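You operate a simulated robot arm through the tools that you are given. There is no shell and no other tool. Be economical: measure what you need, move in short steps, check, and stop when the job is done.

You are at the controls of a simulated two-armed robot. One attempt, no reset.

TASK
Switch the blue and orange meters off; put them in the PADS drawer.
Fine: shut the drawer. Where these are worked on the way, their far stop is far enough and under half their travel is too little: drawer marked PADS.
Where things are to end (x, y in the base frame): blue vibration meter within 0.06 m of [0.63, -0.01]; orange clamp meter within 0.06 m of [0.63, 0.19].

It is judged by the outcome, as a careful person would: the job done as asked, and still so three seconds after it is handed in. It fails if anything else is knocked over, pushed out of place, dropped, spilled or broken.

THE ROBOT
Two 6-joint arms with fingered hands on one trunk, on a base that drives. Base frame: it is fixed to the floor where the robot stands at the start and does not move with it; the origin is under the middle of the robot, x ahead of it, y to its left, z up. Lengths are in m, angles in rad, forces in N, time in s.
The left shoulder is at the start at [0.07, 0.191, 1.388], the right one opposite. With the tool pointing down near the work surface each hand reaches from about 0.48 to 0.92 m from the robot's upright axis, wherever it stands, measured 20 degrees to its own side. Places, roughly: blue vibration meter key [0.5, 0.1, 0.8]; drawer marked PADS [0.6, 0.1, 0.7]; grey thermometer [0.75, 1, 0.75]; grey vibration meter [-0.75, -1.5, 0.75]; grey vibration meter key [-0.7, -1.4, 0.9]; inside of the drawer marked PADS [0.6, 0.1, 0.7]; orange meter on key [0.7, 0.1, 0.8]; orange meter zero key [0.6, 0.1, 0.8]; white thermometer [0.75, 1.25, 0.75]; yellow clamp meter [-0.5, -1.5, 0.75]; yellow meter on key [-0.6, -1.5, 0.9]. Payload 4.7 kg a hand.
Tool frame (each hand has its own): the origin (TCP) lies between the finger pads and is the grasp point; the fingertips stand 0.036 m ahead of it; z points along the fingers, y is the line along which they close. Largest opening 0.12 m; the body of the gripper starts 0.042 m behind the TCP. The gripper is a hand of 5 fingers: y runs from the thumb to the fingers, the wrist lies at [-0.018, -0.113, -0.198] in the tool frame, and closing takes about 1.5 s.
Orientation is told as [roll, pitch, yaw] about the base's x, y, z axes, in that order, counted from this pose: with the fingers straight down and the wrist toward the robot, the tool's x, y and z point along [0, 1, 0], [1, 0, 0] and [0, 0, -1] of the base frame.

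THE INTERFACE
- The arms move only by the tool arm_command. It takes "left_series", "right_series" or both (then of equal length, played together; a hand with none holds still); each is a list of rows, each an object of numbers (a shift or turn left out is 0, a gripper value left out holds the last): "tx", "ty", "tz": the shift along the tool's x, y, z in units of 500 mm (1.0 is 500 mm); "wx", "wy", "wz": the turn, a rotation vector about the tool's x, y, z in units of 60 degrees (1.0 is 60 degrees). In form: [{"tx": .., "ty": .., "tz": .., "wx": .., "wy": .., "wz": ..}, ...]. A call has 1 to 8 rows; each row is the pose to reach, as a shift and turn from the pose commanded when the call began, along the tool's axes at that moment. "left_claw" and "right_claw" are, for a hand that has rows, the opening, from 0 (shut) to 1 (fully open), set as the call begins (left out, the last holds). A call with a number of a shift or a turn outside -1 to 1 is refused whole. A row lasts 0.2 s, in which the tool goes at most 0.05 m and 0.15 rad; a call with a longer step from one row to the next is refused whole, and so is a gripper value outside its range. Where a pose cannot be reached the arm comes as near as it can. A force on the tool above 90 N (or 10 N above the force at the start of the call, whichever is more), or a blocked arm, ends the call early, and 0.2 s more pass. The fingers move at their own pace (about 0.045 m/s each) and stop on an object; they squeeze with about 27 N. The grip force told is the motor's: it shows also when the fingers shut on nothing. Time passes only in rows, and 0.2 s behind the last, so rows that repeat a pose let the fingers close. It gives the time, the measured TCP pose, the force on the tool (base axes), the opening and the grip force at its end, in the units of the frame above (readings bear some noise), with the torque about the TCP (base axes, N m) and any sound that the robot's microphone picked up, and new pictures: "views" is both (left out), scene, wrist or none (wrist: the cameras of the hands that moved).
- Cameras (640 x 400 px; columns grow to the right, rows downward): "scene" is now at [0.1154, 0.0076, 1.5816]; the picture's right is [0.11, -0.99, 0.00], its down [-0.86, -0.10, -0.50] and it looks along [0.50, 0.06, -0.87] (base axes); focal length 222 px, centre (320, 200). "left" rides on the left gripper at [-0.072, -0.091, -0.143] in its tool frame; the picture's right is [-0.80, -0.28, 0.52], its down [0.53, -0.73, 0.42] and it looks along [0.27, 0.62, 0.74] (tool axes); focal length 234 px, centre (320, 200). "right" rides on the right gripper at [0.073, -0.091, -0.143] in its tool frame; the picture's right is [-0.80, 0.28, -0.53], its down [-0.53, -0.73, 0.42] and it looks along [-0.27, 0.62, 0.74] (tool axes); focal length 234 px, centre (320, 200). There is no depth. A picture from a camera that has moved, and an enlarged one, comes with that camera's place and axes in the base frame and with its lens.
- slide_trunk(by): slides the trunk up (or, below 0, down) by that many m; the arms and the scene camera ride with it, the base frame stays. It gives what a move gives, with no picture.
- steer(legs): drives the robot by 1 to 6 legs, each [ahead, left, turn to the left] in m, m and rad, along the robot's own axes; the way and the turn of a leg run together, so that a leg with both is an arc; at most 1.5 m and 3.142 rad a leg. The arms and the cameras ride along, it lands a little off, and it stops where it bumps. It gives what a move gives, and a new picture of the scene camera.
- curl_fingers(index, middle, ring, little, thumb_bend, thumb_turn, hand): sets how far each is bent, from 0 (flat) to 100 (curled in); at 30 the hand is open as for a grip, at 70 the pads meet at the TCP. One left out holds its place. A second passes; each finger stops where it meets its share of the squeeze, and holds until it gets a number again. A gripper value or a shape takes the hand back. It gives what a move gives, with no picture; readings hold the bend of each and the force on index, middle, ring, little, thumb and palm. thumb_turn goes from beside the hand (0) to across from the fingers (100), as for a grip.
- hand_shape(shape, hand): the hand has 5 fingers and takes this shape, open, in about a second: jaw (thumb against the fingers, like two jaws); tri (thumb and two fingers); tip (a fingertip pinch); poke (one finger out to press); point (the index stretched); flat (the hand flat); cup (the hand cupped); fist (a fist). The gripper value then closes the fingers along that shape, each until it touches; the sizes above hold for jaw. It gives what a move gives, with no picture.
- aim_head(pan, tilt): turns the head with the scene camera to pan (to the left, within 1.501 rad either way) and tilt (down, from -0.506 to 1.204), counted from straight ahead of the robot. It gives what a move gives, and a new picture of the scene camera.
- zoom(camera, box): a new picture of the part [left, top, right, bottom] of that camera's present view, enlarged. It takes no simulated time.
- close_job(): hands the job in; it is judged then, once.

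Work in short steps. Places have to be worked out from the pictures, the camera data and where the tool is seen: move nearer, look again, correct. Check each grasp and each placing, and mend what went wrong. You have 120 turns and 260 pictures in all, those below and enlarged ones among them. Open the grippers and draw the arms clear of the work before you hand the job in, unless the task says otherwise; then end with one line.

The tools are called after "Emit:" by a JSON object that holds its "method" and its "body". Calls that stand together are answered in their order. arm_command: Moves the arms, as the interface text tells. Its arguments: {"type":"object","properties":{"left_series":{"type":"array"},"left_claw":{"type":"number"},"right_series":{"type":"array"},"right_claw":{"type":"number"},"views":{"type":"string","enum":["both","scene","wrist","none"]}},"required":[]} The other tools are called the same way: slide_trunk (by) slides the trunk up or down; hand_shape (shape, hand) gives the hand a shape; curl_fingers (index, middle, ring, little, thumb_bend, thumb_turn, hand) moves the fingers one by one; steer (legs) drives the base; aim_head (pan, tilt) turns the head that bears the scene camera; zoom (camera, box) takes an enlarged picture of a part of a camera's view; close_job () hands the job in.

At the start:

```text
time: 0.0
left_tool_pos: [0.5469, 0.4494, 1.1556]
left_orientation: [0.0, 0.0, 0.0]
left_contact_force: [-0.1, 0.1, 0.3]
left_ft_torque: [0.02, -0.01, 0.01]
left_finger_gap: 0.1195
left_gripper_force: 0.0
left_shape: jaw
left_bend: [30.0, 30.0, 30.0, 30.0, 30.0, 98.0]
left_finger forces: [0.1, 0.0, 0.0, 0.1, 0.0, 0.0]
right_tool_pos: [0.7201, -0.1197, 1.2126]
right_orientation: [0.0, 0.001, 0.001]
right_contact_force: [-0.2, -0.1, 0.1]
right_ft_torque: [-0.01, 0.02, 0.0]
right_finger_gap: 0.1195
right_gripper_force: 0.1
right_shape: jaw
right_bend: [30.0, 30.0, 30.0, 30.0, 30.0, 98.0]
right_finger forces: [0.0, 0.1, 0.1, 0.0, 0.0, 0.0]
trunk travel left (down, up): [-0.865, 0.075]
robot x, y, heading: [-0.0017, 0.001, -0.002]
head pan, tilt: [0.112, 1.045]
```

scene: 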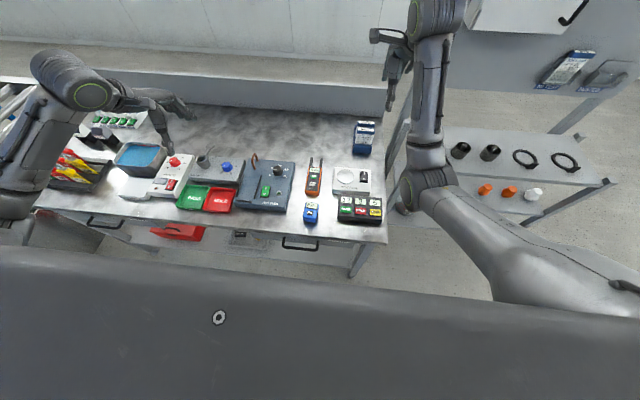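
right: 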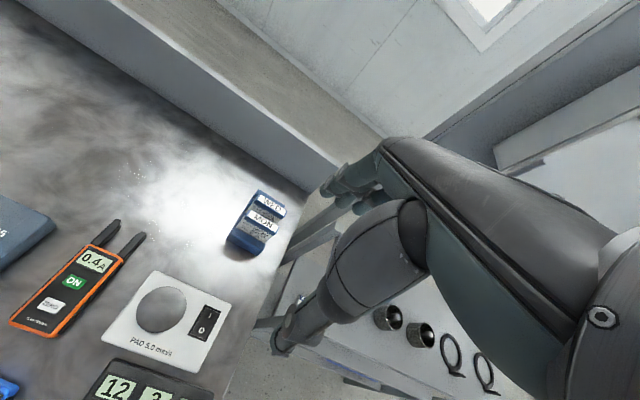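
left: 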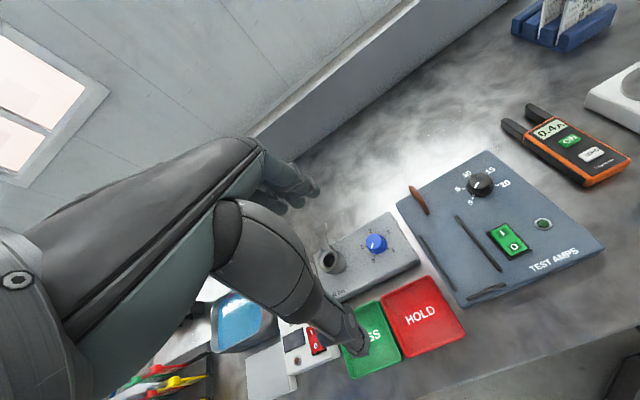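

I start by looking closely at the meters and the drawers.

Emit:
{"method": "zoom", "body": {"camera": "scene", "box": [230, 140, 390, 240]}}

Emit:
{"method": "zoom", "body": {"camera": "scene", "box": [60, 190, 380, 270]}}

```text
4.00 times, centred on (310, 190) of scene
camera zoom: at [0.1154, 0.0076, 1.5816], right [0.11, -0.99, 0.0], down [-0.86, -0.1, -0.5], along [0.5, 0.06, -0.87], focal length 888 px, centre (360, 240)
```

zoom: 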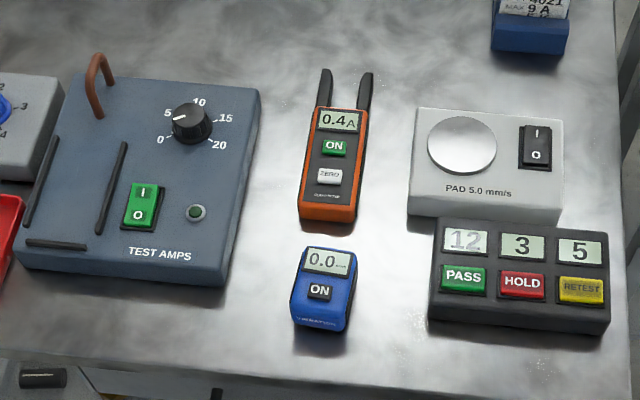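

```text
2.00 times, centred on (220, 230) of scene
camera zoom: at [0.1154, 0.0076, 1.5816], right [0.11, -0.99, 0.0], down [-0.86, -0.1, -0.5], along [0.5, 0.06, -0.87], focal length 444 px, centre (520, 140)
```

zoom: 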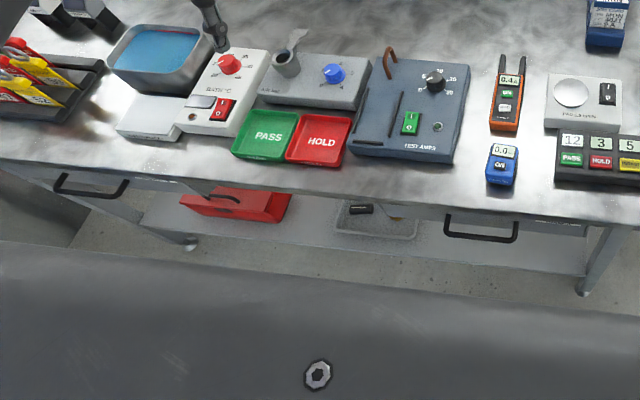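

Estimates: orange meter about (0.63, 0.095) with its ON key about (0.655, 0.10), blue key about (0.487, 0.09), and the PADS handle likely about (0.40, 0.12, 0.72). I set the right hand to poke and move it nearer to see where the fingertip is.

Emit:
{"method": "hand_shape", "body": {"shape": "poke", "hand": "right"}}

Emit:
{"method": "arm_command", "body": {"right_series": [{"tx": 0.1}, {"tx": 0.2}, {"tx": 0.3}, {"tx": 0.4, "ty": -0.08}, {"tx": 0.44, "ty": -0.13, "tz": 0.08}, {"tx": 0.44, "ty": -0.13, "tz": 0.16}, {"tx": 0.44, "ty": -0.13, "tz": 0.25}, {"tx": 0.44, "ty": -0.13, "tz": 0.35}]}}

```text
time: 0.9
left_tool_pos: [0.5475, 0.4498, 1.1561]
left_orientation: [-0.001, -0.001, 0.0]
left_contact_force: [0.7, 0.0, -0.8]
left_ft_torque: [0.01, 0.02, 0.0]
left_finger_gap: 0.1196
left_gripper_force: 0.1
left_shape: jaw
left_bend: [30.0, 30.0, 30.0, 30.0, 30.0, 98.0]
left_finger forces: [0.0, 0.0, 0.0, 0.0, 0.1, 0.1]
right_tool_pos: [0.7207, -0.1201, 1.2135]
right_orientation: [0.0, 0.001, 0.0]
right_contact_force: [0.6, -0.4, -0.1]
right_ft_torque: [-0.01, 0.03, 0.04]
right_finger_gap: 0.0
right_gripper_force: 0.2
right_shape: poke
right_bend: [70.0, 70.0, 99.0, 99.0, 100.0, 100.0]
right_finger forces: [0.0, 0.0, 0.0, 0.0, 0.1, 0.0]
trunk travel left (down, up): [-0.865, 0.075]
robot x, y, heading: [-0.0003, -0.0006, 0.004]
head pan, tilt: [0.112, 1.045]
```

```text
refused: row 4 steps farther than a row can; nothing moved
```

The combined step was too long, so I use smaller rows.

Emit:
{"method": "arm_command", "body": {"right_series": [{"tx": 0.09}, {"tx": 0.18}, {"tx": 0.27}, {"tx": 0.36}, {"tx": 0.44, "ty": -0.04}, {"tx": 0.44, "ty": -0.13}, {"tx": 0.44, "ty": -0.13, "tz": 0.1}, {"tx": 0.44, "ty": -0.13, "tz": 0.2}]}}

```text
time: 2.9
left_tool_pos: [0.5458, 0.4499, 1.1562]
left_orientation: [-0.001, -0.003, 0.0]
left_contact_force: [-0.1, 0.1, -0.5]
left_ft_torque: [0.0, -0.04, -0.05]
left_finger_gap: 0.1195
left_gripper_force: 0.1
left_shape: jaw
left_bend: [30.0, 30.0, 30.0, 30.0, 30.0, 98.0]
left_finger forces: [0.1, 0.1, 0.0, 0.0, 0.1, 0.1]
right_tool_pos: [0.748, -0.004, 1.1427]
right_orientation: [-0.075, -0.058, -0.075]
right_contact_force: [-0.9, -0.6, -0.2]
right_ft_torque: [0.01, -0.03, 0.06]
right_finger_gap: 0.0
right_gripper_force: 0.0
right_shape: poke
right_bend: [70.0, 70.0, 99.0, 99.0, 100.0, 100.0]
right_finger forces: [0.1, 0.1, 0.0, 0.0, 0.0, 0.0]
right hand out of reach, approached as far as the arm can: row 5, 6, 7, 8
trunk travel left (down, up): [-0.865, 0.075]
robot x, y, heading: [0.004, -0.0001, -0.0]
head pan, tilt: [0.112, 1.045]
stopped in row 8 (right hand): the arm was blocked; the commanded pose is now the measured one
camera scene: at [0.1138, 0.0082, 1.5818], right [0.11, -0.99, 0.0], down [-0.86, -0.1, -0.5], along [0.5, 0.06, -0.86], focal length 222 px, centre (320, 200)
camera right: at [0.6558, 0.0877, 1.2741], right [0.19, -0.78, 0.6], down [-0.75, -0.51, -0.43], along [0.64, -0.37, -0.68], focal length 234 px, centre (320, 200)
```

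scene: 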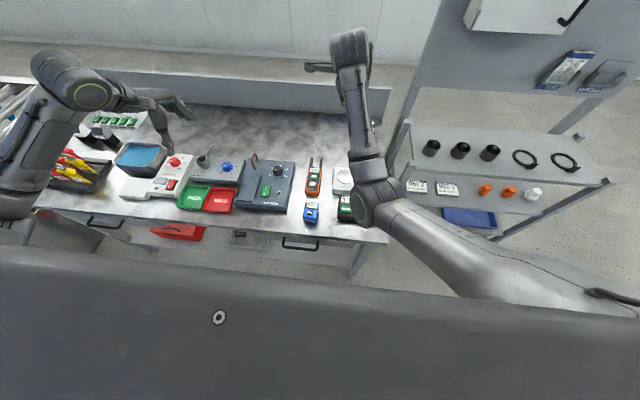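
right: 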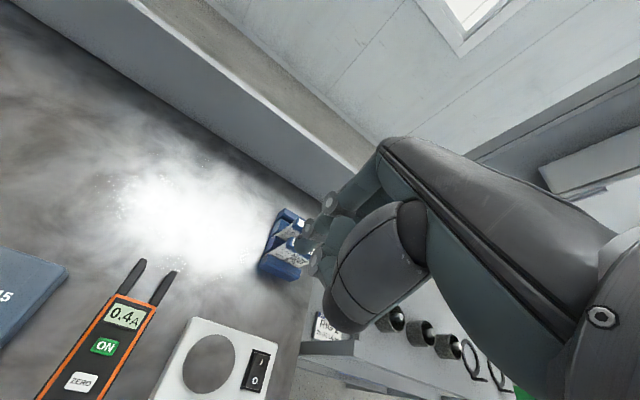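

The right arm cannot cross to the middle, so I'll use the left hand after shifting the base right about 0.14 m. First I draw the right arm back to its own side.

Emit:
{"method": "arm_command", "body": {"right_series": [{"tx": -0.09}, {"tx": -0.18}, {"tx": -0.27}, {"tx": -0.36, "tz": -0.04}, {"tx": -0.42, "tz": -0.1}], "views": "none"}}

Emit:
{"method": "steer", "body": {"legs": [[0, -0.14, 0]]}}

Emit:
{"method": "hand_shape", "body": {"shape": "poke", "hand": "left"}}

```text
time: 4.1
left_tool_pos: [0.5477, 0.4496, 1.1569]
left_orientation: [0.0, 0.0, 0.001]
left_contact_force: [0.6, -0.4, -0.7]
left_ft_torque: [-0.02, 0.02, 0.0]
left_finger_gap: 0.1196
left_gripper_force: 0.1
left_shape: jaw
left_bend: [30.0, 30.0, 30.0, 30.0, 30.0, 98.0]
left_finger forces: [0.0, 0.0, 0.0, 0.0, 0.1, 0.0]
right_tool_pos: [0.7296, -0.2051, 1.2041]
right_orientation: [-0.07, -0.054, -0.071]
right_contact_force: [0.6, -0.8, -1.2]
right_ft_torque: [0.01, 0.01, 0.0]
right_finger_gap: 0.0
right_gripper_force: 0.0
right_shape: poke
right_bend: [70.0, 70.0, 99.0, 99.0, 100.0, 100.0]
right_finger forces: [0.0, 0.1, 0.1, 0.1, 0.1, 0.1]
trunk travel left (down, up): [-0.865, 0.075]
robot x, y, heading: [-0.0018, 0.0018, -0.001]
head pan, tilt: [0.112, 1.045]
```

```text
time: 5.4
left_tool_pos: [0.5467, 0.3151, 1.1555]
left_orientation: [-0.002, 0.001, 0.004]
left_contact_force: [0.8, -0.8, -1.1]
left_ft_torque: [-0.03, 0.01, 0.01]
left_finger_gap: 0.1195
left_gripper_force: 0.0
left_shape: jaw
left_bend: [30.0, 30.0, 30.0, 30.0, 30.0, 98.0]
left_finger forces: [0.0, 0.0, 0.1, 0.1, 0.0, 0.0]
right_tool_pos: [0.7316, -0.3381, 1.2029]
right_orientation: [-0.071, -0.054, -0.067]
right_contact_force: [0.2, 0.4, 0.9]
right_ft_torque: [-0.04, 0.0, -0.03]
right_finger_gap: 0.0
right_gripper_force: 0.1
right_shape: poke
right_bend: [70.0, 70.0, 99.0, 99.0, 100.0, 100.0]
right_finger forces: [0.0, 0.0, 0.1, 0.0, 0.0, 0.0]
trunk travel left (down, up): [-0.865, 0.075]
robot x, y, heading: [-0.0025, -0.1352, 0.003]
head pan, tilt: [0.112, 1.045]
camera scene: at [0.1157, -0.1284, 1.5816], right [0.12, -0.99, 0.0], down [-0.86, -0.1, -0.5], along [0.5, 0.06, -0.87], focal length 222 px, centre (320, 200)
```

scene: 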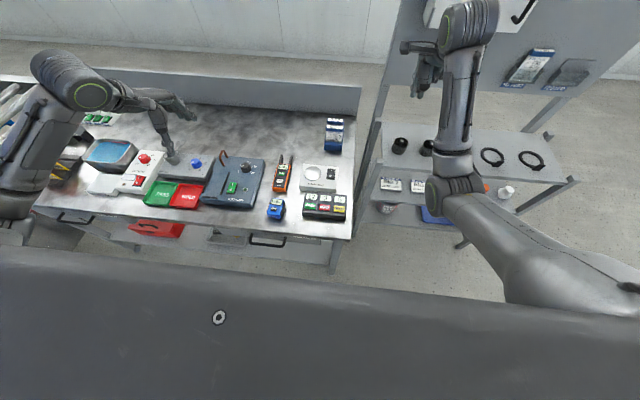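

```text
time: 6.3
left_tool_pos: [0.5467, 0.314, 1.1569]
left_orientation: [-0.001, 0.001, 0.005]
left_contact_force: [0.9, -0.5, -0.2]
left_ft_torque: [-0.02, -0.03, 0.0]
left_finger_gap: 0.0
left_gripper_force: 0.0
left_shape: poke
left_bend: [70.0, 70.0, 99.0, 99.0, 100.0, 100.0]
left_finger forces: [0.0, 0.0, 0.0, 0.0, 0.1, 0.0]
right_tool_pos: [0.7324, -0.3407, 1.2029]
right_orientation: [-0.07, -0.056, -0.068]
right_contact_force: [-0.6, 0.4, -0.2]
right_ft_torque: [-0.02, 0.0, 0.01]
right_finger_gap: 0.0
right_gripper_force: 0.0
right_shape: poke
right_bend: [70.0, 70.0, 99.0, 99.0, 100.0, 100.0]
right_finger forces: [0.0, 0.1, 0.0, 0.0, 0.0, 0.0]
trunk travel left (down, up): [-0.865, 0.075]
robot x, y, heading: [0.0009, -0.1375, 0.004]
head pan, tilt: [0.112, 1.045]
```

Now I bring the left hand over the orange ON key, high at first.

Emit:
{"method": "arm_command", "body": {"left_series": [{"tx": -0.08, "ty": 0.03}, {"tx": -0.16, "ty": 0.08}, {"tx": -0.24, "ty": 0.13}, {"tx": -0.32, "ty": 0.18}, {"tx": -0.4, "ty": 0.216}, {"tx": -0.43, "ty": 0.216, "tz": 0.09}, {"tx": -0.43, "ty": 0.216, "tz": 0.18}, {"tx": -0.43, "ty": 0.216, "tz": 0.27}]}}

Emit:
{"method": "zoom", "body": {"camera": "scene", "box": [200, 130, 360, 230]}}

```text
time: 8.1
left_tool_pos: [0.6548, 0.0953, 1.0225]
left_orientation: [-0.001, 0.001, 0.004]
left_contact_force: [1.0, 0.5, 0.4]
left_ft_torque: [0.06, -0.02, 0.01]
left_finger_gap: 0.0
left_gripper_force: 0.1
left_shape: poke
left_bend: [70.0, 70.0, 99.0, 99.0, 100.0, 100.0]
left_finger forces: [0.0, 0.0, 0.0, 0.0, 0.1, 0.0]
right_tool_pos: [0.7317, -0.3411, 1.2041]
right_orientation: [-0.07, -0.054, -0.07]
right_contact_force: [-0.1, 0.6, -0.6]
right_ft_torque: [0.03, -0.01, -0.03]
right_finger_gap: 0.0
right_gripper_force: 0.0
right_shape: poke
right_bend: [70.0, 70.0, 99.0, 99.0, 100.0, 100.0]
right_finger forces: [0.0, 0.0, 0.0, 0.1, 0.0, 0.1]
trunk travel left (down, up): [-0.865, 0.075]
robot x, y, heading: [0.0019, -0.1422, 0.004]
head pan, tilt: [0.112, 1.045]
camera scene: at [0.1161, -0.1314, 1.5817], right [0.12, -0.99, 0.0], down [-0.86, -0.1, -0.5], along [0.5, 0.06, -0.87], focal length 222 px, centre (320, 200)
camera left: at [0.564, 0.0235, 1.1668], right [-0.28, -0.8, -0.53], down [-0.73, 0.53, -0.42], along [0.62, 0.27, -0.74], focal length 234 px, centre (320, 200)
```

scene: 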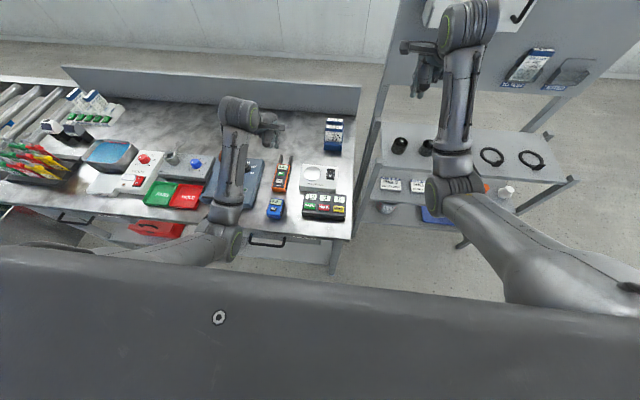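
left: 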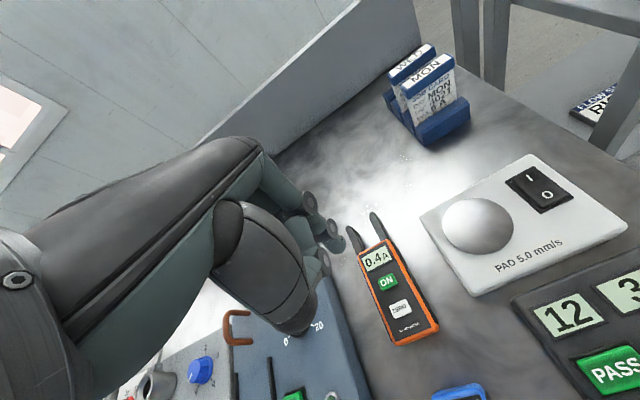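

```text
4.00 times, centred on (280, 180) of scene
camera zoom: at [0.1161, -0.1314, 1.5817], right [0.12, -0.99, 0.0], down [-0.86, -0.1, -0.5], along [0.5, 0.06, -0.87], focal length 888 px, centre (480, 280)
```

zoom: 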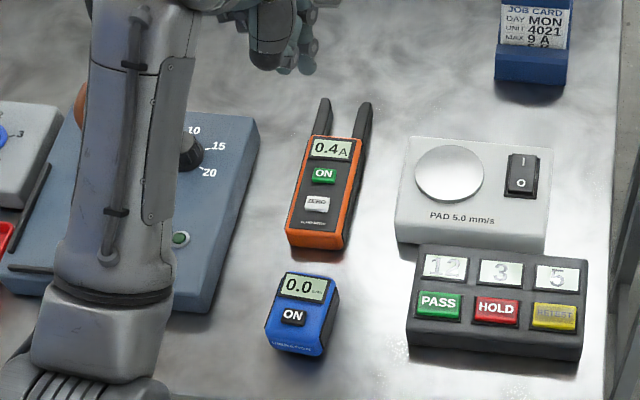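

Emit:
{"method": "zoom", "body": {"camera": "left", "box": [220, 160, 460, 310]}}

```text
2.67 times, centred on (340, 235) of left
camera zoom: at [0.564, 0.0235, 1.1668], right [-0.28, -0.8, -0.53], down [-0.73, 0.53, -0.42], along [0.62, 0.27, -0.74], focal length 624 px, centre (267, 107)
```

zoom: 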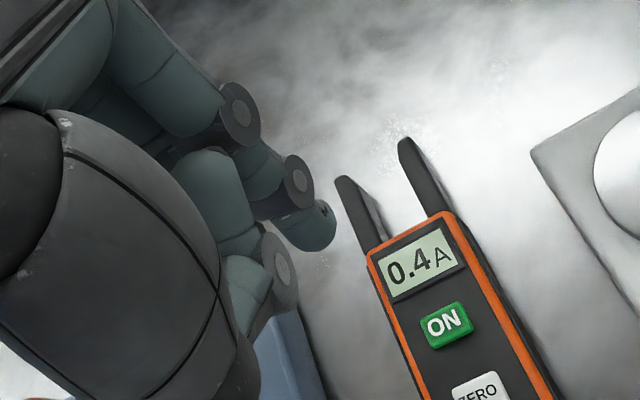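

The fingertip sits about 0.036 m below the TCP on axis, and the ON key works out at (0.655, 0.097). I lower to just above it and look.

Emit:
{"method": "arm_command", "body": {"left_series": [{"tz": 0.08}, {"tz": 0.16}, {"tz": 0.24}, {"tz": 0.27}], "views": "wrist"}}

Emit:
{"method": "zoom", "body": {"camera": "left", "box": [220, 160, 460, 310]}}

Emit:
{"method": "zoom", "body": {"camera": "scene", "box": [240, 150, 320, 200]}}

```text
time: 9.1
left_tool_pos: [0.6571, 0.0988, 0.8845]
left_orientation: [0.001, 0.0, 0.004]
left_contact_force: [-1.4, 0.0, 0.3]
left_ft_torque: [-0.02, 0.0, -0.01]
left_finger_gap: 0.0
left_gripper_force: 0.1
left_shape: poke
left_bend: [70.0, 70.0, 99.0, 99.0, 100.0, 100.0]
left_finger forces: [0.1, 0.0, 0.0, 0.0, 0.0, 0.0]
right_tool_pos: [0.7319, -0.3396, 1.203]
right_orientation: [-0.07, -0.053, -0.069]
right_contact_force: [0.1, -0.2, 0.4]
right_ft_torque: [0.0, 0.01, -0.01]
right_finger_gap: 0.0001
right_gripper_force: 0.1
right_shape: poke
right_bend: [70.0, 70.0, 99.0, 99.0, 100.0, 100.0]
right_finger forces: [0.1, 0.0, 0.0, 0.0, 0.0, 0.0]
trunk travel left (down, up): [-0.865, 0.075]
robot x, y, heading: [0.0035, -0.1382, 0.0]
head pan, tilt: [0.112, 1.045]
camera left: at [0.5653, 0.0248, 1.0294], right [-0.28, -0.8, -0.53], down [-0.73, 0.53, -0.42], along [0.62, 0.27, -0.74], focal length 234 px, centre (320, 200)
```

left: 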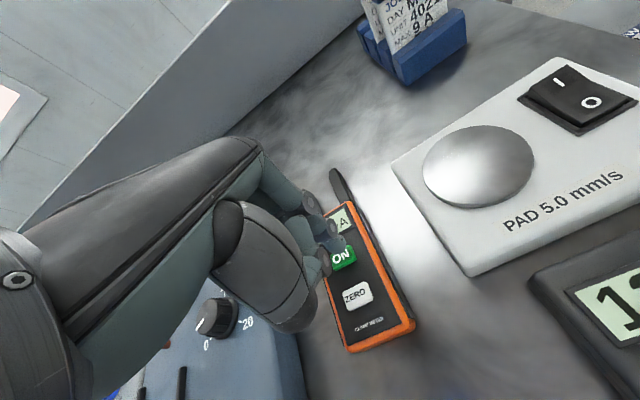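

```text
2.67 times, centred on (340, 235) of left
camera zoom: at [0.5653, 0.0248, 1.0294], right [-0.28, -0.8, -0.53], down [-0.73, 0.53, -0.42], along [0.62, 0.27, -0.74], focal length 624 px, centre (267, 107)
```

zoom: 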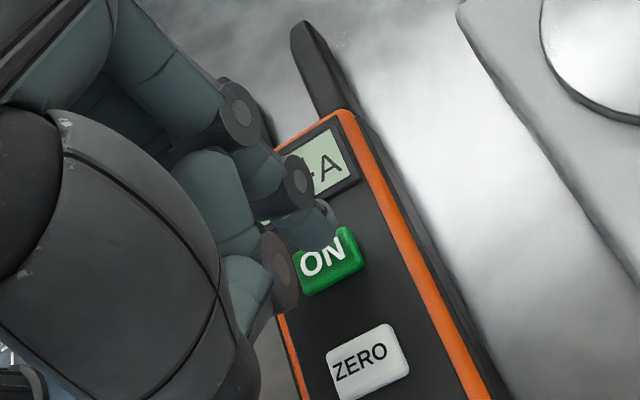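

```text
8.00 times, centred on (280, 175) of scene
camera zoom: at [0.1157, -0.131, 1.5816], right [0.12, -0.99, 0.0], down [-0.86, -0.1, -0.5], along [0.5, 0.06, -0.87], focal length 1776 px, centre (640, 400)
```

zoom: 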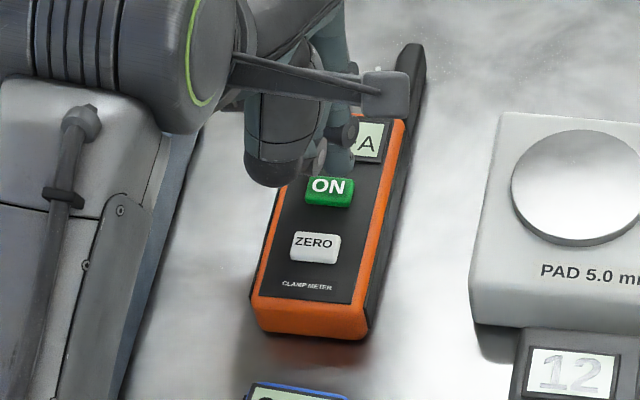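

The fingertip is a few mm beyond and left of the key's centre, so I shift about 4 mm in x and y and descend slowly until it presses.

Emit:
{"method": "arm_command", "body": {"left_series": [{"ty": -0.008, "tx": -0.008}, {"ty": -0.008, "tx": -0.008, "tz": 0.01}, {"ty": -0.008, "tx": -0.008, "tz": 0.018}], "views": "wrist"}}

Emit:
{"method": "zoom", "body": {"camera": "left", "box": [260, 185, 420, 285]}}

```text
time: 9.9
left_tool_pos: [0.6519, 0.0937, 0.8777]
left_orientation: [0.0, 0.001, 0.004]
left_contact_force: [-0.5, -0.2, 0.3]
left_ft_torque: [0.03, -0.01, 0.01]
left_finger_gap: 0.0
left_gripper_force: 0.1
left_shape: poke
left_bend: [70.0, 70.0, 99.0, 99.0, 100.0, 100.0]
left_finger forces: [0.0, 0.1, 0.0, 0.1, 0.0, 0.0]
right_tool_pos: [0.732, -0.3402, 1.2034]
right_orientation: [-0.07, -0.055, -0.068]
right_contact_force: [-0.2, 0.5, -0.5]
right_ft_torque: [0.03, 0.03, 0.02]
right_finger_gap: 0.0
right_gripper_force: 0.1
right_shape: poke
right_bend: [70.0, 70.0, 99.0, 99.0, 100.0, 100.0]
right_finger forces: [0.1, 0.1, 0.1, 0.0, 0.0, 0.0]
trunk travel left (down, up): [-0.865, 0.075]
robot x, y, heading: [-0.0001, -0.1387, 0.004]
head pan, tilt: [0.112, 1.045]
camera left: at [0.5603, 0.0212, 1.0215], right [-0.28, -0.8, -0.53], down [-0.73, 0.53, -0.42], along [0.62, 0.27, -0.74], focal length 234 px, centre (320, 200)
```

left: 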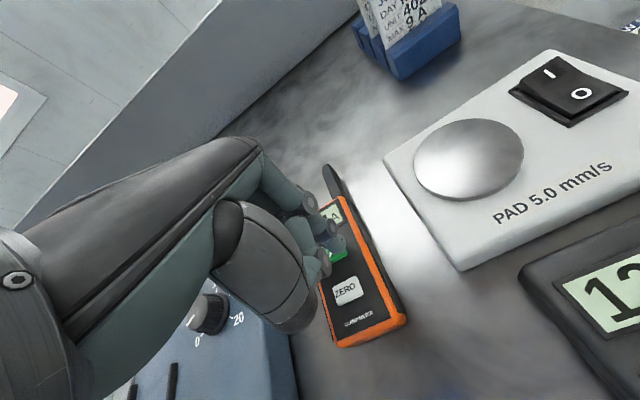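

```text
4.00 times, centred on (340, 235) of left
camera zoom: at [0.5603, 0.0212, 1.0215], right [-0.28, -0.8, -0.53], down [-0.73, 0.53, -0.42], along [0.62, 0.27, -0.74], focal length 937 px, centre (240, 60)
```

zoom: 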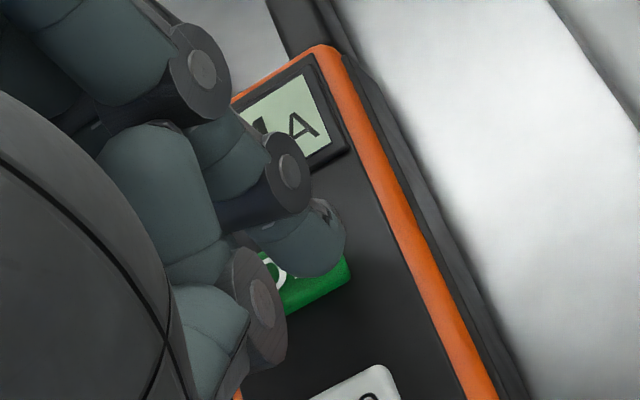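

The tip is over the key, so I continue down in small steps.

Emit:
{"method": "arm_command", "body": {"left_series": [{"tz": 0.01}, {"tz": 0.02}, {"tz": 0.03}], "views": "wrist"}}

Emit:
{"method": "zoom", "body": {"camera": "left", "box": [260, 185, 420, 285]}}

```text
time: 10.7
left_tool_pos: [0.6516, 0.0946, 0.8666]
left_orientation: [-0.001, -0.01, 0.003]
left_contact_force: [4.2, 2.3, 22.7]
left_ft_torque: [0.22, -0.15, -0.08]
left_finger_gap: 0.0002
left_gripper_force: 0.1
left_shape: poke
left_bend: [70.0, 70.0, 99.0, 99.0, 100.0, 100.0]
left_finger forces: [5.6, 16.2, 0.0, 0.0, 0.0, 0.0]
right_tool_pos: [0.7303, -0.3412, 1.2042]
right_orientation: [-0.07, -0.055, -0.065]
right_contact_force: [-0.4, 0.3, 0.8]
right_ft_torque: [0.01, 0.0, -0.01]
right_finger_gap: 0.0
right_gripper_force: 0.1
right_shape: poke
right_bend: [70.0, 70.0, 99.0, 99.0, 100.0, 100.0]
right_finger forces: [0.1, 0.0, 0.0, 0.1, 0.0, 0.1]
trunk travel left (down, up): [-0.865, 0.075]
robot x, y, heading: [0.002, -0.1381, 0.003]
head pan, tilt: [0.112, 1.045]
heard: click
camera left: at [0.559, 0.0207, 1.0095], right [-0.27, -0.8, -0.53], down [-0.73, 0.53, -0.43], along [0.63, 0.27, -0.73], focal length 234 px, centre (320, 200)
```

left: 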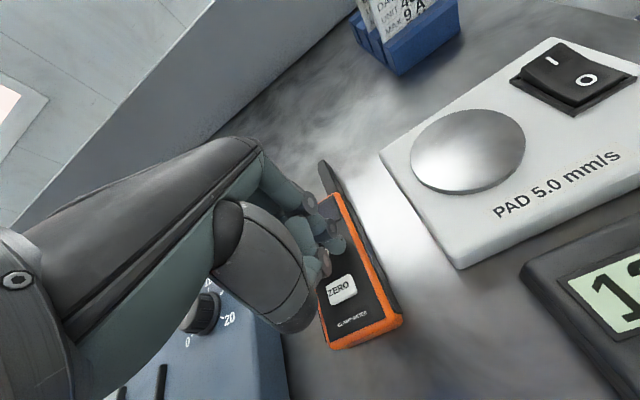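

```text
4.00 times, centred on (340, 235) of left
camera zoom: at [0.559, 0.0207, 1.0095], right [-0.27, -0.8, -0.53], down [-0.73, 0.53, -0.43], along [0.63, 0.27, -0.73], focal length 937 px, centre (240, 60)
```

zoom: 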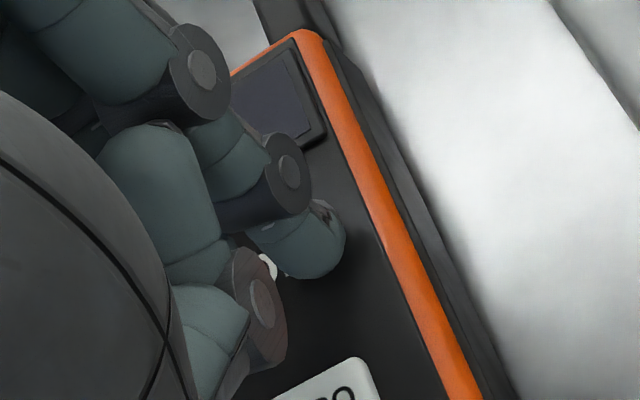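

A click was heard and the orange display went dark. I lift and go above the blue key at about (0.485, 0.09).

Emit:
{"method": "arm_command", "body": {"left_series": [{"tz": -0.08}, {"tz": -0.12, "ty": -0.06}, {"tz": -0.12, "ty": -0.15}, {"tz": -0.12, "ty": -0.24}, {"tz": -0.12, "ty": -0.33, "tx": -0.008}, {"tz": -0.06, "ty": -0.333, "tx": -0.008}], "views": "wrist"}}

Emit:
{"method": "zoom", "body": {"camera": "left", "box": [220, 160, 460, 310]}}

Emit:
{"method": "zoom", "body": {"camera": "scene", "box": [220, 150, 350, 240]}}

```text
time: 12.1
left_tool_pos: [0.4872, 0.0906, 0.8911]
left_orientation: [0.0, 0.001, 0.002]
left_contact_force: [-0.6, -0.4, 0.1]
left_ft_torque: [-0.02, 0.0, 0.02]
left_finger_gap: 0.0002
left_gripper_force: 0.1
left_shape: poke
left_bend: [70.0, 70.0, 99.0, 99.0, 100.0, 100.0]
left_finger forces: [0.0, 0.1, 0.0, 0.1, 0.0, 0.1]
right_tool_pos: [0.7324, -0.3391, 1.2023]
right_orientation: [-0.07, -0.053, -0.068]
right_contact_force: [0.1, -0.4, -0.2]
right_ft_torque: [0.05, 0.02, 0.01]
right_finger_gap: 0.0001
right_gripper_force: 0.0
right_shape: poke
right_bend: [70.0, 70.0, 99.0, 99.0, 100.0, 100.0]
right_finger forces: [0.0, 0.1, 0.1, 0.0, 0.1, 0.0]
trunk travel left (down, up): [-0.865, 0.075]
robot x, y, heading: [0.0027, -0.1365, -0.002]
head pan, tilt: [0.112, 1.045]
camera left: at [0.3961, 0.0183, 1.0358], right [-0.28, -0.81, -0.52], down [-0.73, 0.53, -0.42], along [0.62, 0.27, -0.74], focal length 234 px, centre (320, 200)
```

left: 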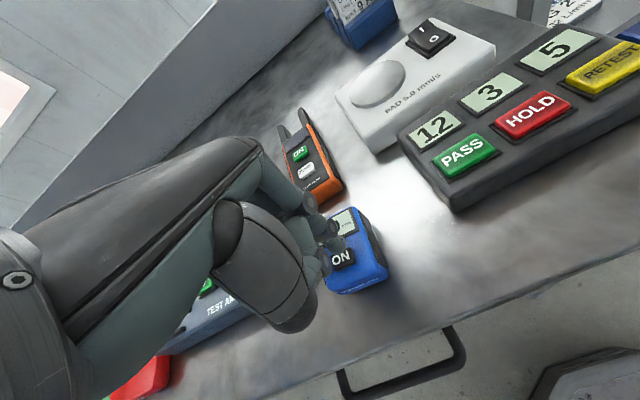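

```text
2.67 times, centred on (340, 235) of left
camera zoom: at [0.3961, 0.0183, 1.0358], right [-0.28, -0.81, -0.52], down [-0.73, 0.53, -0.42], along [0.62, 0.27, -0.74], focal length 624 px, centre (267, 107)
```

zoom: 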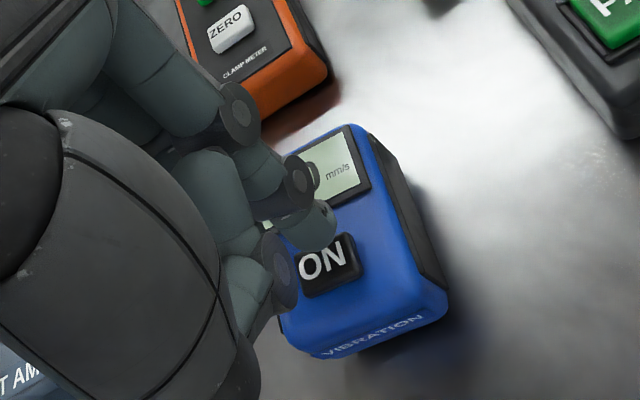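

```text
4.44 times, centred on (285, 195) of scene
camera zoom: at [0.1167, -0.1303, 1.5816], right [0.12, -0.99, 0.0], down [-0.86, -0.1, -0.5], along [0.5, 0.06, -0.87], focal length 987 px, centre (476, 222)
```

zoom: 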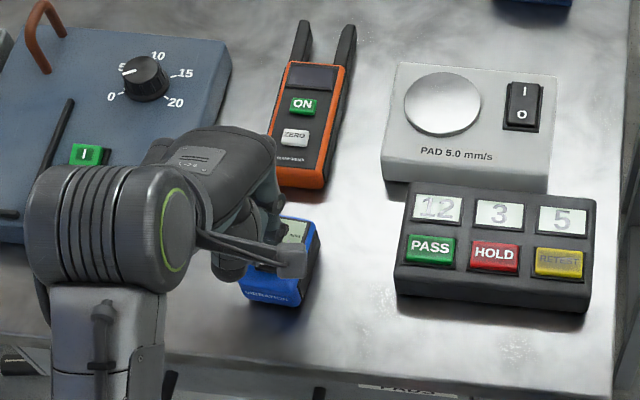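

The orange is off. The blue key is at about (0.484, 0.088), so I shift slightly and descend slowly.

Emit:
{"method": "arm_command", "body": {"left_series": [{"ty": -0.007, "tx": -0.005}, {"ty": -0.007, "tx": -0.005, "tz": 0.012}, {"ty": -0.007, "tx": -0.005, "tz": 0.022}], "views": "wrist"}}

Emit:
{"method": "zoom", "body": {"camera": "left", "box": [260, 185, 420, 285]}}

```text
time: 12.9
left_tool_pos: [0.4816, 0.0873, 0.8823]
left_orientation: [0.001, -0.006, 0.002]
left_contact_force: [1.2, 1.7, 9.5]
left_ft_torque: [0.12, -0.13, 0.03]
left_finger_gap: 0.0
left_gripper_force: 0.0
left_shape: poke
left_bend: [70.0, 70.0, 99.0, 99.0, 100.0, 100.0]
left_finger forces: [4.3, 6.0, 0.0, 0.1, 0.1, 0.0]
right_tool_pos: [0.7305, -0.3404, 1.2039]
right_orientation: [-0.069, -0.056, -0.067]
right_contact_force: [0.6, 0.6, 0.6]
right_ft_torque: [0.0, 0.03, -0.02]
right_finger_gap: 0.0
right_gripper_force: 0.1
right_shape: poke
right_bend: [70.0, 70.0, 99.0, 99.0, 100.0, 100.0]
right_finger forces: [0.0, 0.0, 0.1, 0.0, 0.1, 0.2]
trunk travel left (down, up): [-0.865, 0.075]
robot x, y, heading: [-0.0002, -0.1383, 0.005]
head pan, tilt: [0.112, 1.045]
heard: click
camera left: at [0.3906, 0.0147, 1.0266], right [-0.27, -0.8, -0.53], down [-0.73, 0.53, -0.43], along [0.62, 0.27, -0.73], focal length 234 px, centre (320, 200)
```

left: 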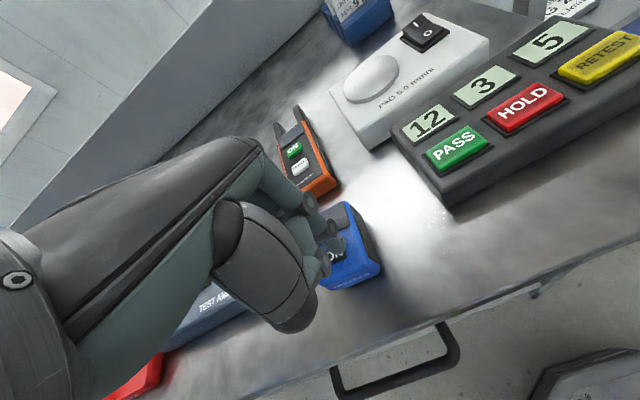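

```text
4.00 times, centred on (340, 235) of left
camera zoom: at [0.3906, 0.0147, 1.0266], right [-0.27, -0.8, -0.53], down [-0.73, 0.53, -0.43], along [0.62, 0.27, -0.73], focal length 937 px, centre (240, 60)
```

zoom: 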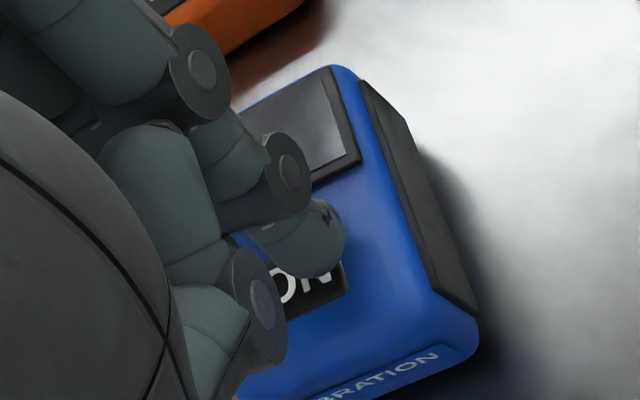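

Clicked, and the blue display is dark too. I lift, open the hand to jaw, and drive back 0.40 m for the drawer.

Emit:
{"method": "arm_command", "body": {"left_series": [{"tz": -0.09}, {"tz": -0.18}, {"tz": -0.27}, {"tz": -0.32}], "views": "none"}}

Emit:
{"method": "steer", "body": {"legs": [[-0.4, 0, 0]]}}

Emit:
{"method": "hand_shape", "body": {"shape": "jaw", "hand": "left"}}

Emit:
{"method": "zoom", "body": {"camera": "scene", "box": [180, 80, 420, 230]}}

```text
time: 13.9
left_tool_pos: [0.4803, 0.0886, 1.0406]
left_orientation: [0.001, 0.001, 0.003]
left_contact_force: [-0.5, 0.6, -0.2]
left_ft_torque: [0.0, -0.01, 0.01]
left_finger_gap: 0.0003
left_gripper_force: 0.1
left_shape: poke
left_bend: [70.0, 70.0, 99.0, 99.0, 100.0, 100.0]
left_finger forces: [0.0, 0.0, 0.0, 0.0, 0.0, 0.0]
right_tool_pos: [0.7318, -0.3399, 1.203]
right_orientation: [-0.07, -0.054, -0.065]
right_contact_force: [-0.1, -0.1, 0.1]
right_ft_torque: [-0.01, 0.01, 0.01]
right_finger_gap: 0.0003
right_gripper_force: 0.1
right_shape: poke
right_bend: [70.0, 70.0, 99.0, 99.0, 100.0, 100.0]
right_finger forces: [0.1, 0.0, 0.0, 0.0, 0.1, 0.0]
trunk travel left (down, up): [-0.865, 0.075]
robot x, y, heading: [0.0025, -0.1402, 0.001]
head pan, tilt: [0.112, 1.045]
```

```text
time: 16.4
left_tool_pos: [0.0831, 0.0869, 1.0389]
left_orientation: [0.0, 0.0, 0.001]
left_contact_force: [-0.4, -0.1, -0.4]
left_ft_torque: [0.01, 0.0, 0.0]
left_finger_gap: 0.0
left_gripper_force: 0.1
left_shape: poke
left_bend: [70.0, 70.0, 99.0, 99.0, 100.0, 100.0]
left_finger forces: [0.1, 0.0, 0.0, 0.1, 0.0, 0.1]
right_tool_pos: [0.3354, -0.3429, 1.2033]
right_orientation: [-0.067, -0.052, -0.068]
right_contact_force: [0.0, -0.1, 0.4]
right_ft_torque: [0.04, 0.0, -0.01]
right_finger_gap: 0.0001
right_gripper_force: 0.1
right_shape: poke
right_bend: [70.0, 70.0, 99.0, 99.0, 100.0, 100.0]
right_finger forces: [0.0, 0.1, 0.1, 0.0, 0.0, 0.0]
trunk travel left (down, up): [-0.865, 0.075]
robot x, y, heading: [-0.3941, -0.1404, 0.008]
head pan, tilt: [0.112, 1.045]
camera scene: at [-0.2811, -0.1323, 1.5815], right [0.11, -0.99, 0.0], down [-0.86, -0.1, -0.5], along [0.5, 0.06, -0.87], focal length 222 px, centre (320, 200)
```

scene: 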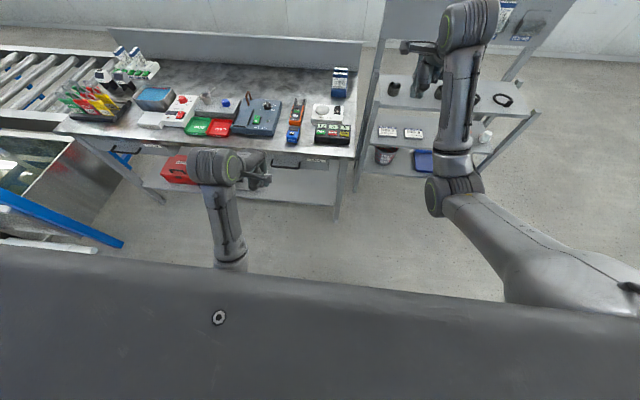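

```text
time: 17.3
left_tool_pos: [0.0833, 0.0878, 1.0413]
left_orientation: [0.001, 0.001, 0.002]
left_contact_force: [-0.2, 0.1, 1.1]
left_ft_torque: [-0.01, 0.03, 0.0]
left_finger_gap: 0.1201
left_gripper_force: 0.1
left_shape: jaw
left_bend: [30.0, 30.0, 30.0, 30.0, 30.0, 98.0]
left_finger forces: [0.1, 0.1, 0.0, 0.1, 0.1, 0.0]
right_tool_pos: [0.3346, -0.342, 1.203]
right_orientation: [-0.069, -0.053, -0.069]
right_contact_force: [-0.4, -0.1, 0.0]
right_ft_torque: [-0.05, 0.05, -0.01]
right_finger_gap: 0.0
right_gripper_force: 0.0
right_shape: poke
right_bend: [70.0, 70.0, 99.0, 99.0, 100.0, 100.0]
right_finger forces: [0.0, 0.0, 0.0, 0.0, 0.1, 0.1]
trunk travel left (down, up): [-0.865, 0.075]
robot x, y, heading: [-0.3963, -0.1387, 0.004]
head pan, tilt: [0.112, 1.045]
```

```text
2.67 times, centred on (300, 155) of scene
camera zoom: at [-0.2819, -0.1323, 1.5816], right [0.11, -0.99, 0.0], down [-0.86, -0.1, -0.5], along [0.5, 0.06, -0.87], focal length 592 px, centre (373, 320)
```

zoom: 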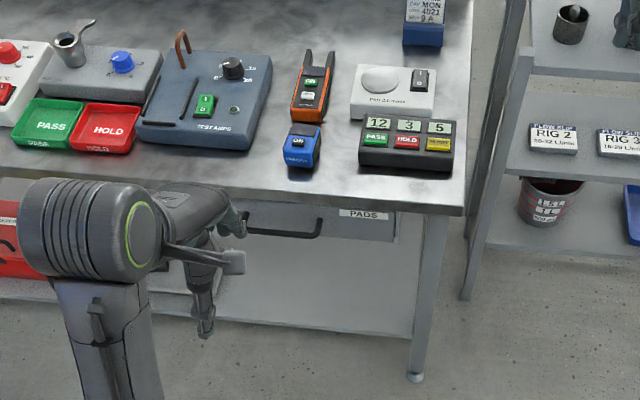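

The PADS drawer front is at x≈0.42, z 0.66–0.76, and the handle bar is at about (0.388, 0.12, 0.70). I pitch the left hand so the fingers point forward.

Emit:
{"method": "arm_command", "body": {"left_series": [{"wx": -0.14, "ty": 0.06}, {"wx": -0.28, "ty": 0.12}, {"wx": -0.42, "ty": 0.18}, {"wx": -0.56, "ty": 0.24}, {"wx": -0.7, "ty": 0.3}, {"wx": -0.84, "ty": 0.33, "tx": 0.04}, {"wx": -0.98, "ty": 0.35, "tx": 0.06}], "views": "wrist"}}

Emit:
{"method": "slide_trunk", "body": {"by": -0.25}}

```text
time: 18.9
left_tool_pos: [0.257, 0.1173, 1.0412]
left_orientation: [-0.003, -1.027, 0.004]
left_contact_force: [-0.6, -0.3, 0.6]
left_ft_torque: [0.01, 0.01, 0.0]
left_finger_gap: 0.1199
left_gripper_force: 0.1
left_shape: jaw
left_bend: [30.0, 30.0, 30.0, 30.0, 30.0, 98.0]
left_finger forces: [0.1, 0.0, 0.0, 0.0, 0.0, 0.1]
right_tool_pos: [0.3338, -0.3412, 1.2044]
right_orientation: [-0.07, -0.055, -0.07]
right_contact_force: [-0.5, -0.2, -0.5]
right_ft_torque: [0.01, 0.02, 0.0]
right_finger_gap: 0.0
right_gripper_force: 0.1
right_shape: poke
right_bend: [70.0, 70.0, 99.0, 99.0, 100.0, 100.0]
right_finger forces: [0.0, 0.1, 0.0, 0.0, 0.0, 0.0]
trunk travel left (down, up): [-0.865, 0.075]
robot x, y, heading: [-0.3973, -0.1396, 0.003]
head pan, tilt: [0.112, 1.045]
camera left: at [0.0874, 0.0435, 1.0379], right [0.31, -0.8, -0.51], down [-0.02, 0.53, -0.85], along [0.95, 0.27, 0.15], focal length 234 px, centre (320, 200)
```

left: 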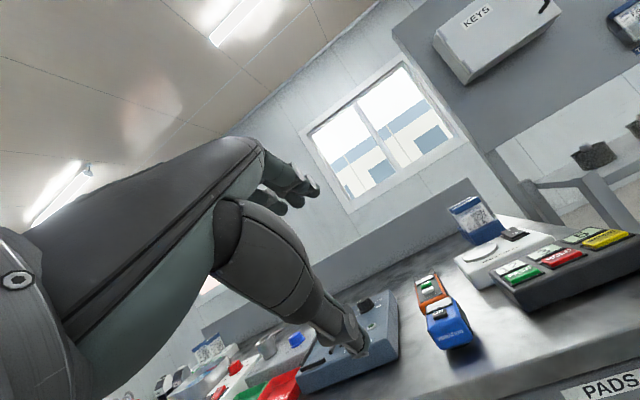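

```text
time: 21.5
left_tool_pos: [0.2573, 0.1169, 0.791]
left_orientation: [0.0, -1.025, 0.004]
left_contact_force: [0.1, 0.4, 0.3]
left_ft_torque: [0.0, 0.01, -0.04]
left_finger_gap: 0.1198
left_gripper_force: 0.0
left_shape: jaw
left_bend: [30.0, 30.0, 30.0, 30.0, 30.0, 98.0]
left_finger forces: [0.0, 0.1, 0.0, 0.1, 0.1, 0.0]
right_tool_pos: [0.3339, -0.3425, 0.9531]
right_orientation: [-0.071, -0.055, -0.068]
right_contact_force: [-0.1, 0.8, 0.2]
right_ft_torque: [0.03, -0.02, 0.01]
right_finger_gap: 0.0002
right_gripper_force: 0.0
right_shape: poke
right_bend: [70.0, 70.0, 99.0, 99.0, 100.0, 100.0]
right_finger forces: [0.1, 0.1, 0.0, 0.0, 0.0, 0.0]
trunk travel left (down, up): [-0.615, 0.325]
robot x, y, heading: [-0.3963, -0.1405, 0.004]
head pan, tilt: [0.112, 1.045]
```

Now I lower to handle height (z≈0.70), still clear of the drawer front, and look.

Emit:
{"method": "arm_command", "body": {"left_series": [{"wx": -0.1, "ty": -0.03, "tz": 0.05}, {"wx": -0.2, "ty": -0.06, "tz": 0.1}, {"wx": -0.3, "ty": -0.09, "tz": 0.15}, {"wx": -0.3, "ty": -0.102, "tz": 0.179}]}}

Emit:
{"method": "zoom", "body": {"camera": "scene", "box": [180, 80, 420, 230]}}

```text
time: 22.5
left_tool_pos: [0.3073, 0.1164, 0.7008]
left_orientation: [-0.002, -1.343, 0.005]
left_contact_force: [0.8, -0.3, -0.9]
left_ft_torque: [0.02, 0.0, 0.02]
left_finger_gap: 0.1197
left_gripper_force: 0.0
left_shape: jaw
left_bend: [30.0, 30.0, 30.0, 30.0, 30.0, 98.0]
left_finger forces: [0.0, 0.0, 0.0, 0.1, 0.0, 0.0]
left hand out of reach, approached as far as the arm can: row 1
right_tool_pos: [0.3343, -0.3427, 0.9547]
right_orientation: [-0.069, -0.055, -0.067]
right_contact_force: [0.2, -0.4, 0.7]
right_ft_torque: [-0.01, 0.02, 0.0]
right_finger_gap: 0.0
right_gripper_force: 0.1
right_shape: poke
right_bend: [70.0, 70.0, 99.0, 99.0, 100.0, 100.0]
right_finger forces: [0.0, 0.1, 0.0, 0.1, 0.1, 0.0]
trunk travel left (down, up): [-0.615, 0.325]
robot x, y, heading: [-0.3936, -0.1382, 0.003]
head pan, tilt: [0.112, 1.045]
camera scene: at [-0.2821, -0.1322, 1.3316], right [0.11, -0.99, 0.0], down [-0.86, -0.1, -0.5], along [0.5, 0.06, -0.87], focal length 222 px, centre (320, 200)
camera left: at [0.1474, 0.0432, 0.6456], right [0.45, -0.8, -0.39], down [0.25, 0.53, -0.81], along [0.86, 0.27, 0.44], focal length 234 px, centre (320, 200)
```

scene: 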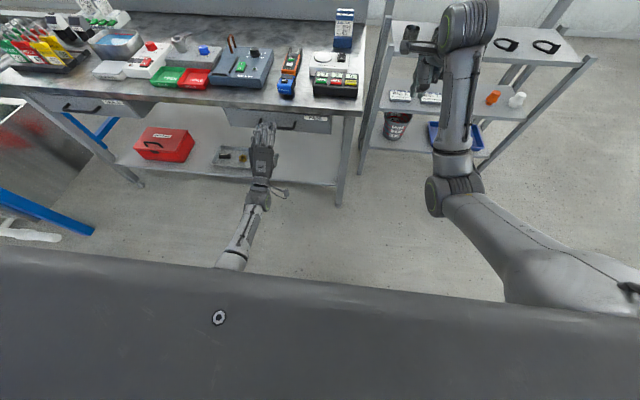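
left: 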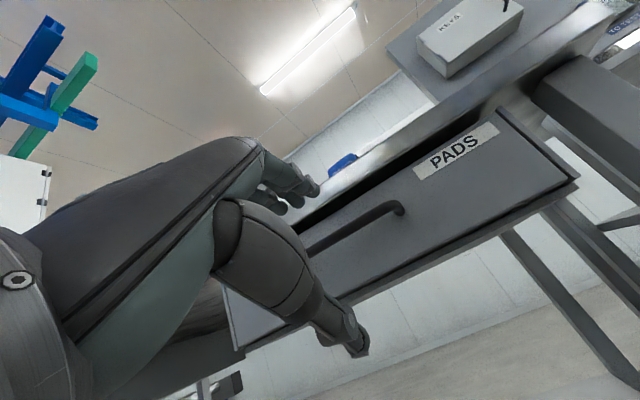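

```text
2.67 times, centred on (300, 155) of scene
camera zoom: at [-0.2821, -0.1322, 1.3316], right [0.11, -0.99, 0.0], down [-0.86, -0.1, -0.5], along [0.5, 0.06, -0.87], focal length 592 px, centre (373, 320)
```

zoom: 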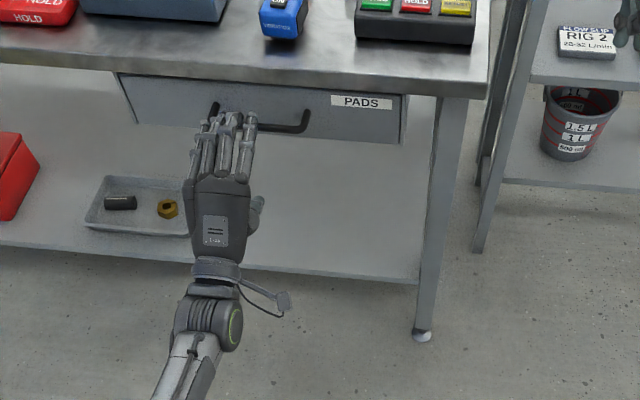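

The bar triangulates to (0.389, y 0.04–0.19, 0.712) with the front at x 0.419. I half-close the hand, advance so the fingers straddle the bar, and look.

Emit:
{"method": "arm_command", "body": {"left_claw": 0.5, "left_series": [{"ty": 0.02}, {"ty": 0.04}, {"ty": 0.058}, {"ty": 0.058, "tz": 0.04}, {"ty": 0.058, "tz": 0.08}, {"ty": 0.058, "tz": 0.1}, {"ty": 0.058, "tz": 0.12}]}}

Emit:
{"method": "zoom", "body": {"camera": "scene", "box": [220, 80, 340, 155]}}

```text
time: 24.1
left_tool_pos: [0.3727, 0.118, 0.7147]
left_orientation: [-0.003, -1.341, 0.005]
left_contact_force: [0.4, -0.1, -0.6]
left_ft_torque: [0.02, 0.03, 0.01]
left_finger_gap: 0.0606
left_gripper_force: 0.1
left_shape: jaw
left_bend: [74.0, 45.0, 42.0, 40.0, 70.0, 100.0]
left_finger forces: [0.0, 0.0, 0.0, 0.0, 0.0, 0.0]
right_tool_pos: [0.3326, -0.3425, 0.9524]
right_orientation: [-0.071, -0.053, -0.068]
right_contact_force: [-0.4, 0.1, 0.2]
right_ft_torque: [-0.01, -0.01, -0.05]
right_finger_gap: 0.0
right_gripper_force: 0.2
right_shape: poke
right_bend: [70.0, 70.0, 99.0, 99.0, 100.0, 100.0]
right_finger forces: [0.0, 0.0, 0.0, 0.1, 0.1, 0.0]
trunk travel left (down, up): [-0.615, 0.325]
robot x, y, heading: [-0.399, -0.1407, -0.003]
head pan, tilt: [0.112, 1.045]
camera scene: at [-0.2817, -0.1323, 1.3315], right [0.11, -0.99, 0.0], down [-0.86, -0.1, -0.5], along [0.5, 0.06, -0.87], focal length 222 px, centre (320, 200)
camera left: at [0.2131, 0.0436, 0.6594], right [0.45, -0.8, -0.39], down [0.24, 0.53, -0.81], along [0.86, 0.27, 0.44], focal length 234 px, centre (320, 200)
```

scene: 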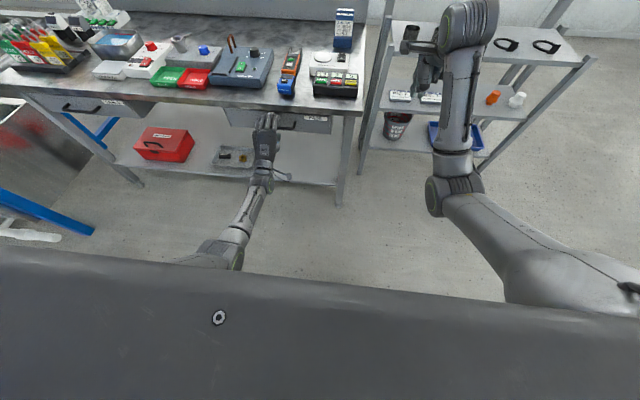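
left: 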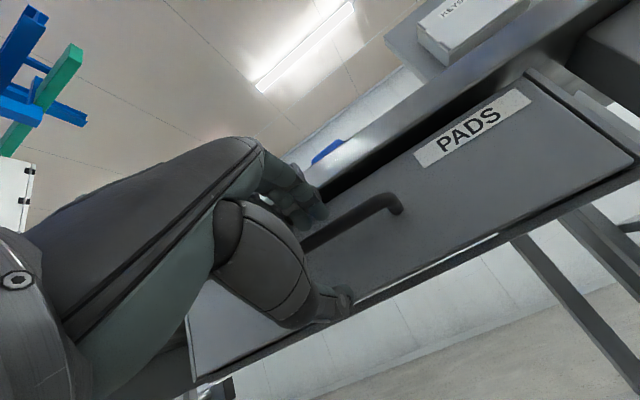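

```text
5.33 times, centred on (280, 118) of scene
camera zoom: at [-0.2817, -0.1323, 1.3315], right [0.11, -0.99, 0.0], down [-0.86, -0.1, -0.5], along [0.5, 0.06, -0.87], focal length 1184 px, centre (533, 640)
```

zoom: 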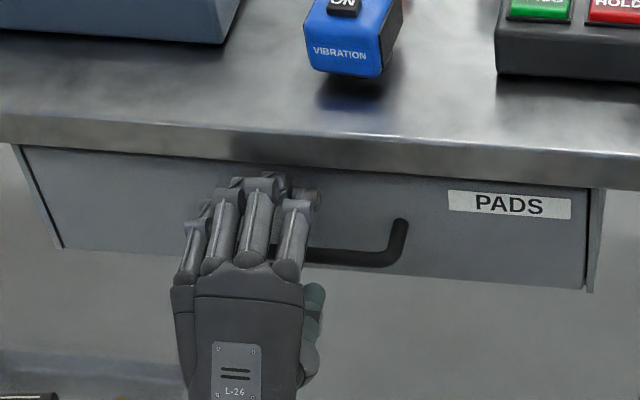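

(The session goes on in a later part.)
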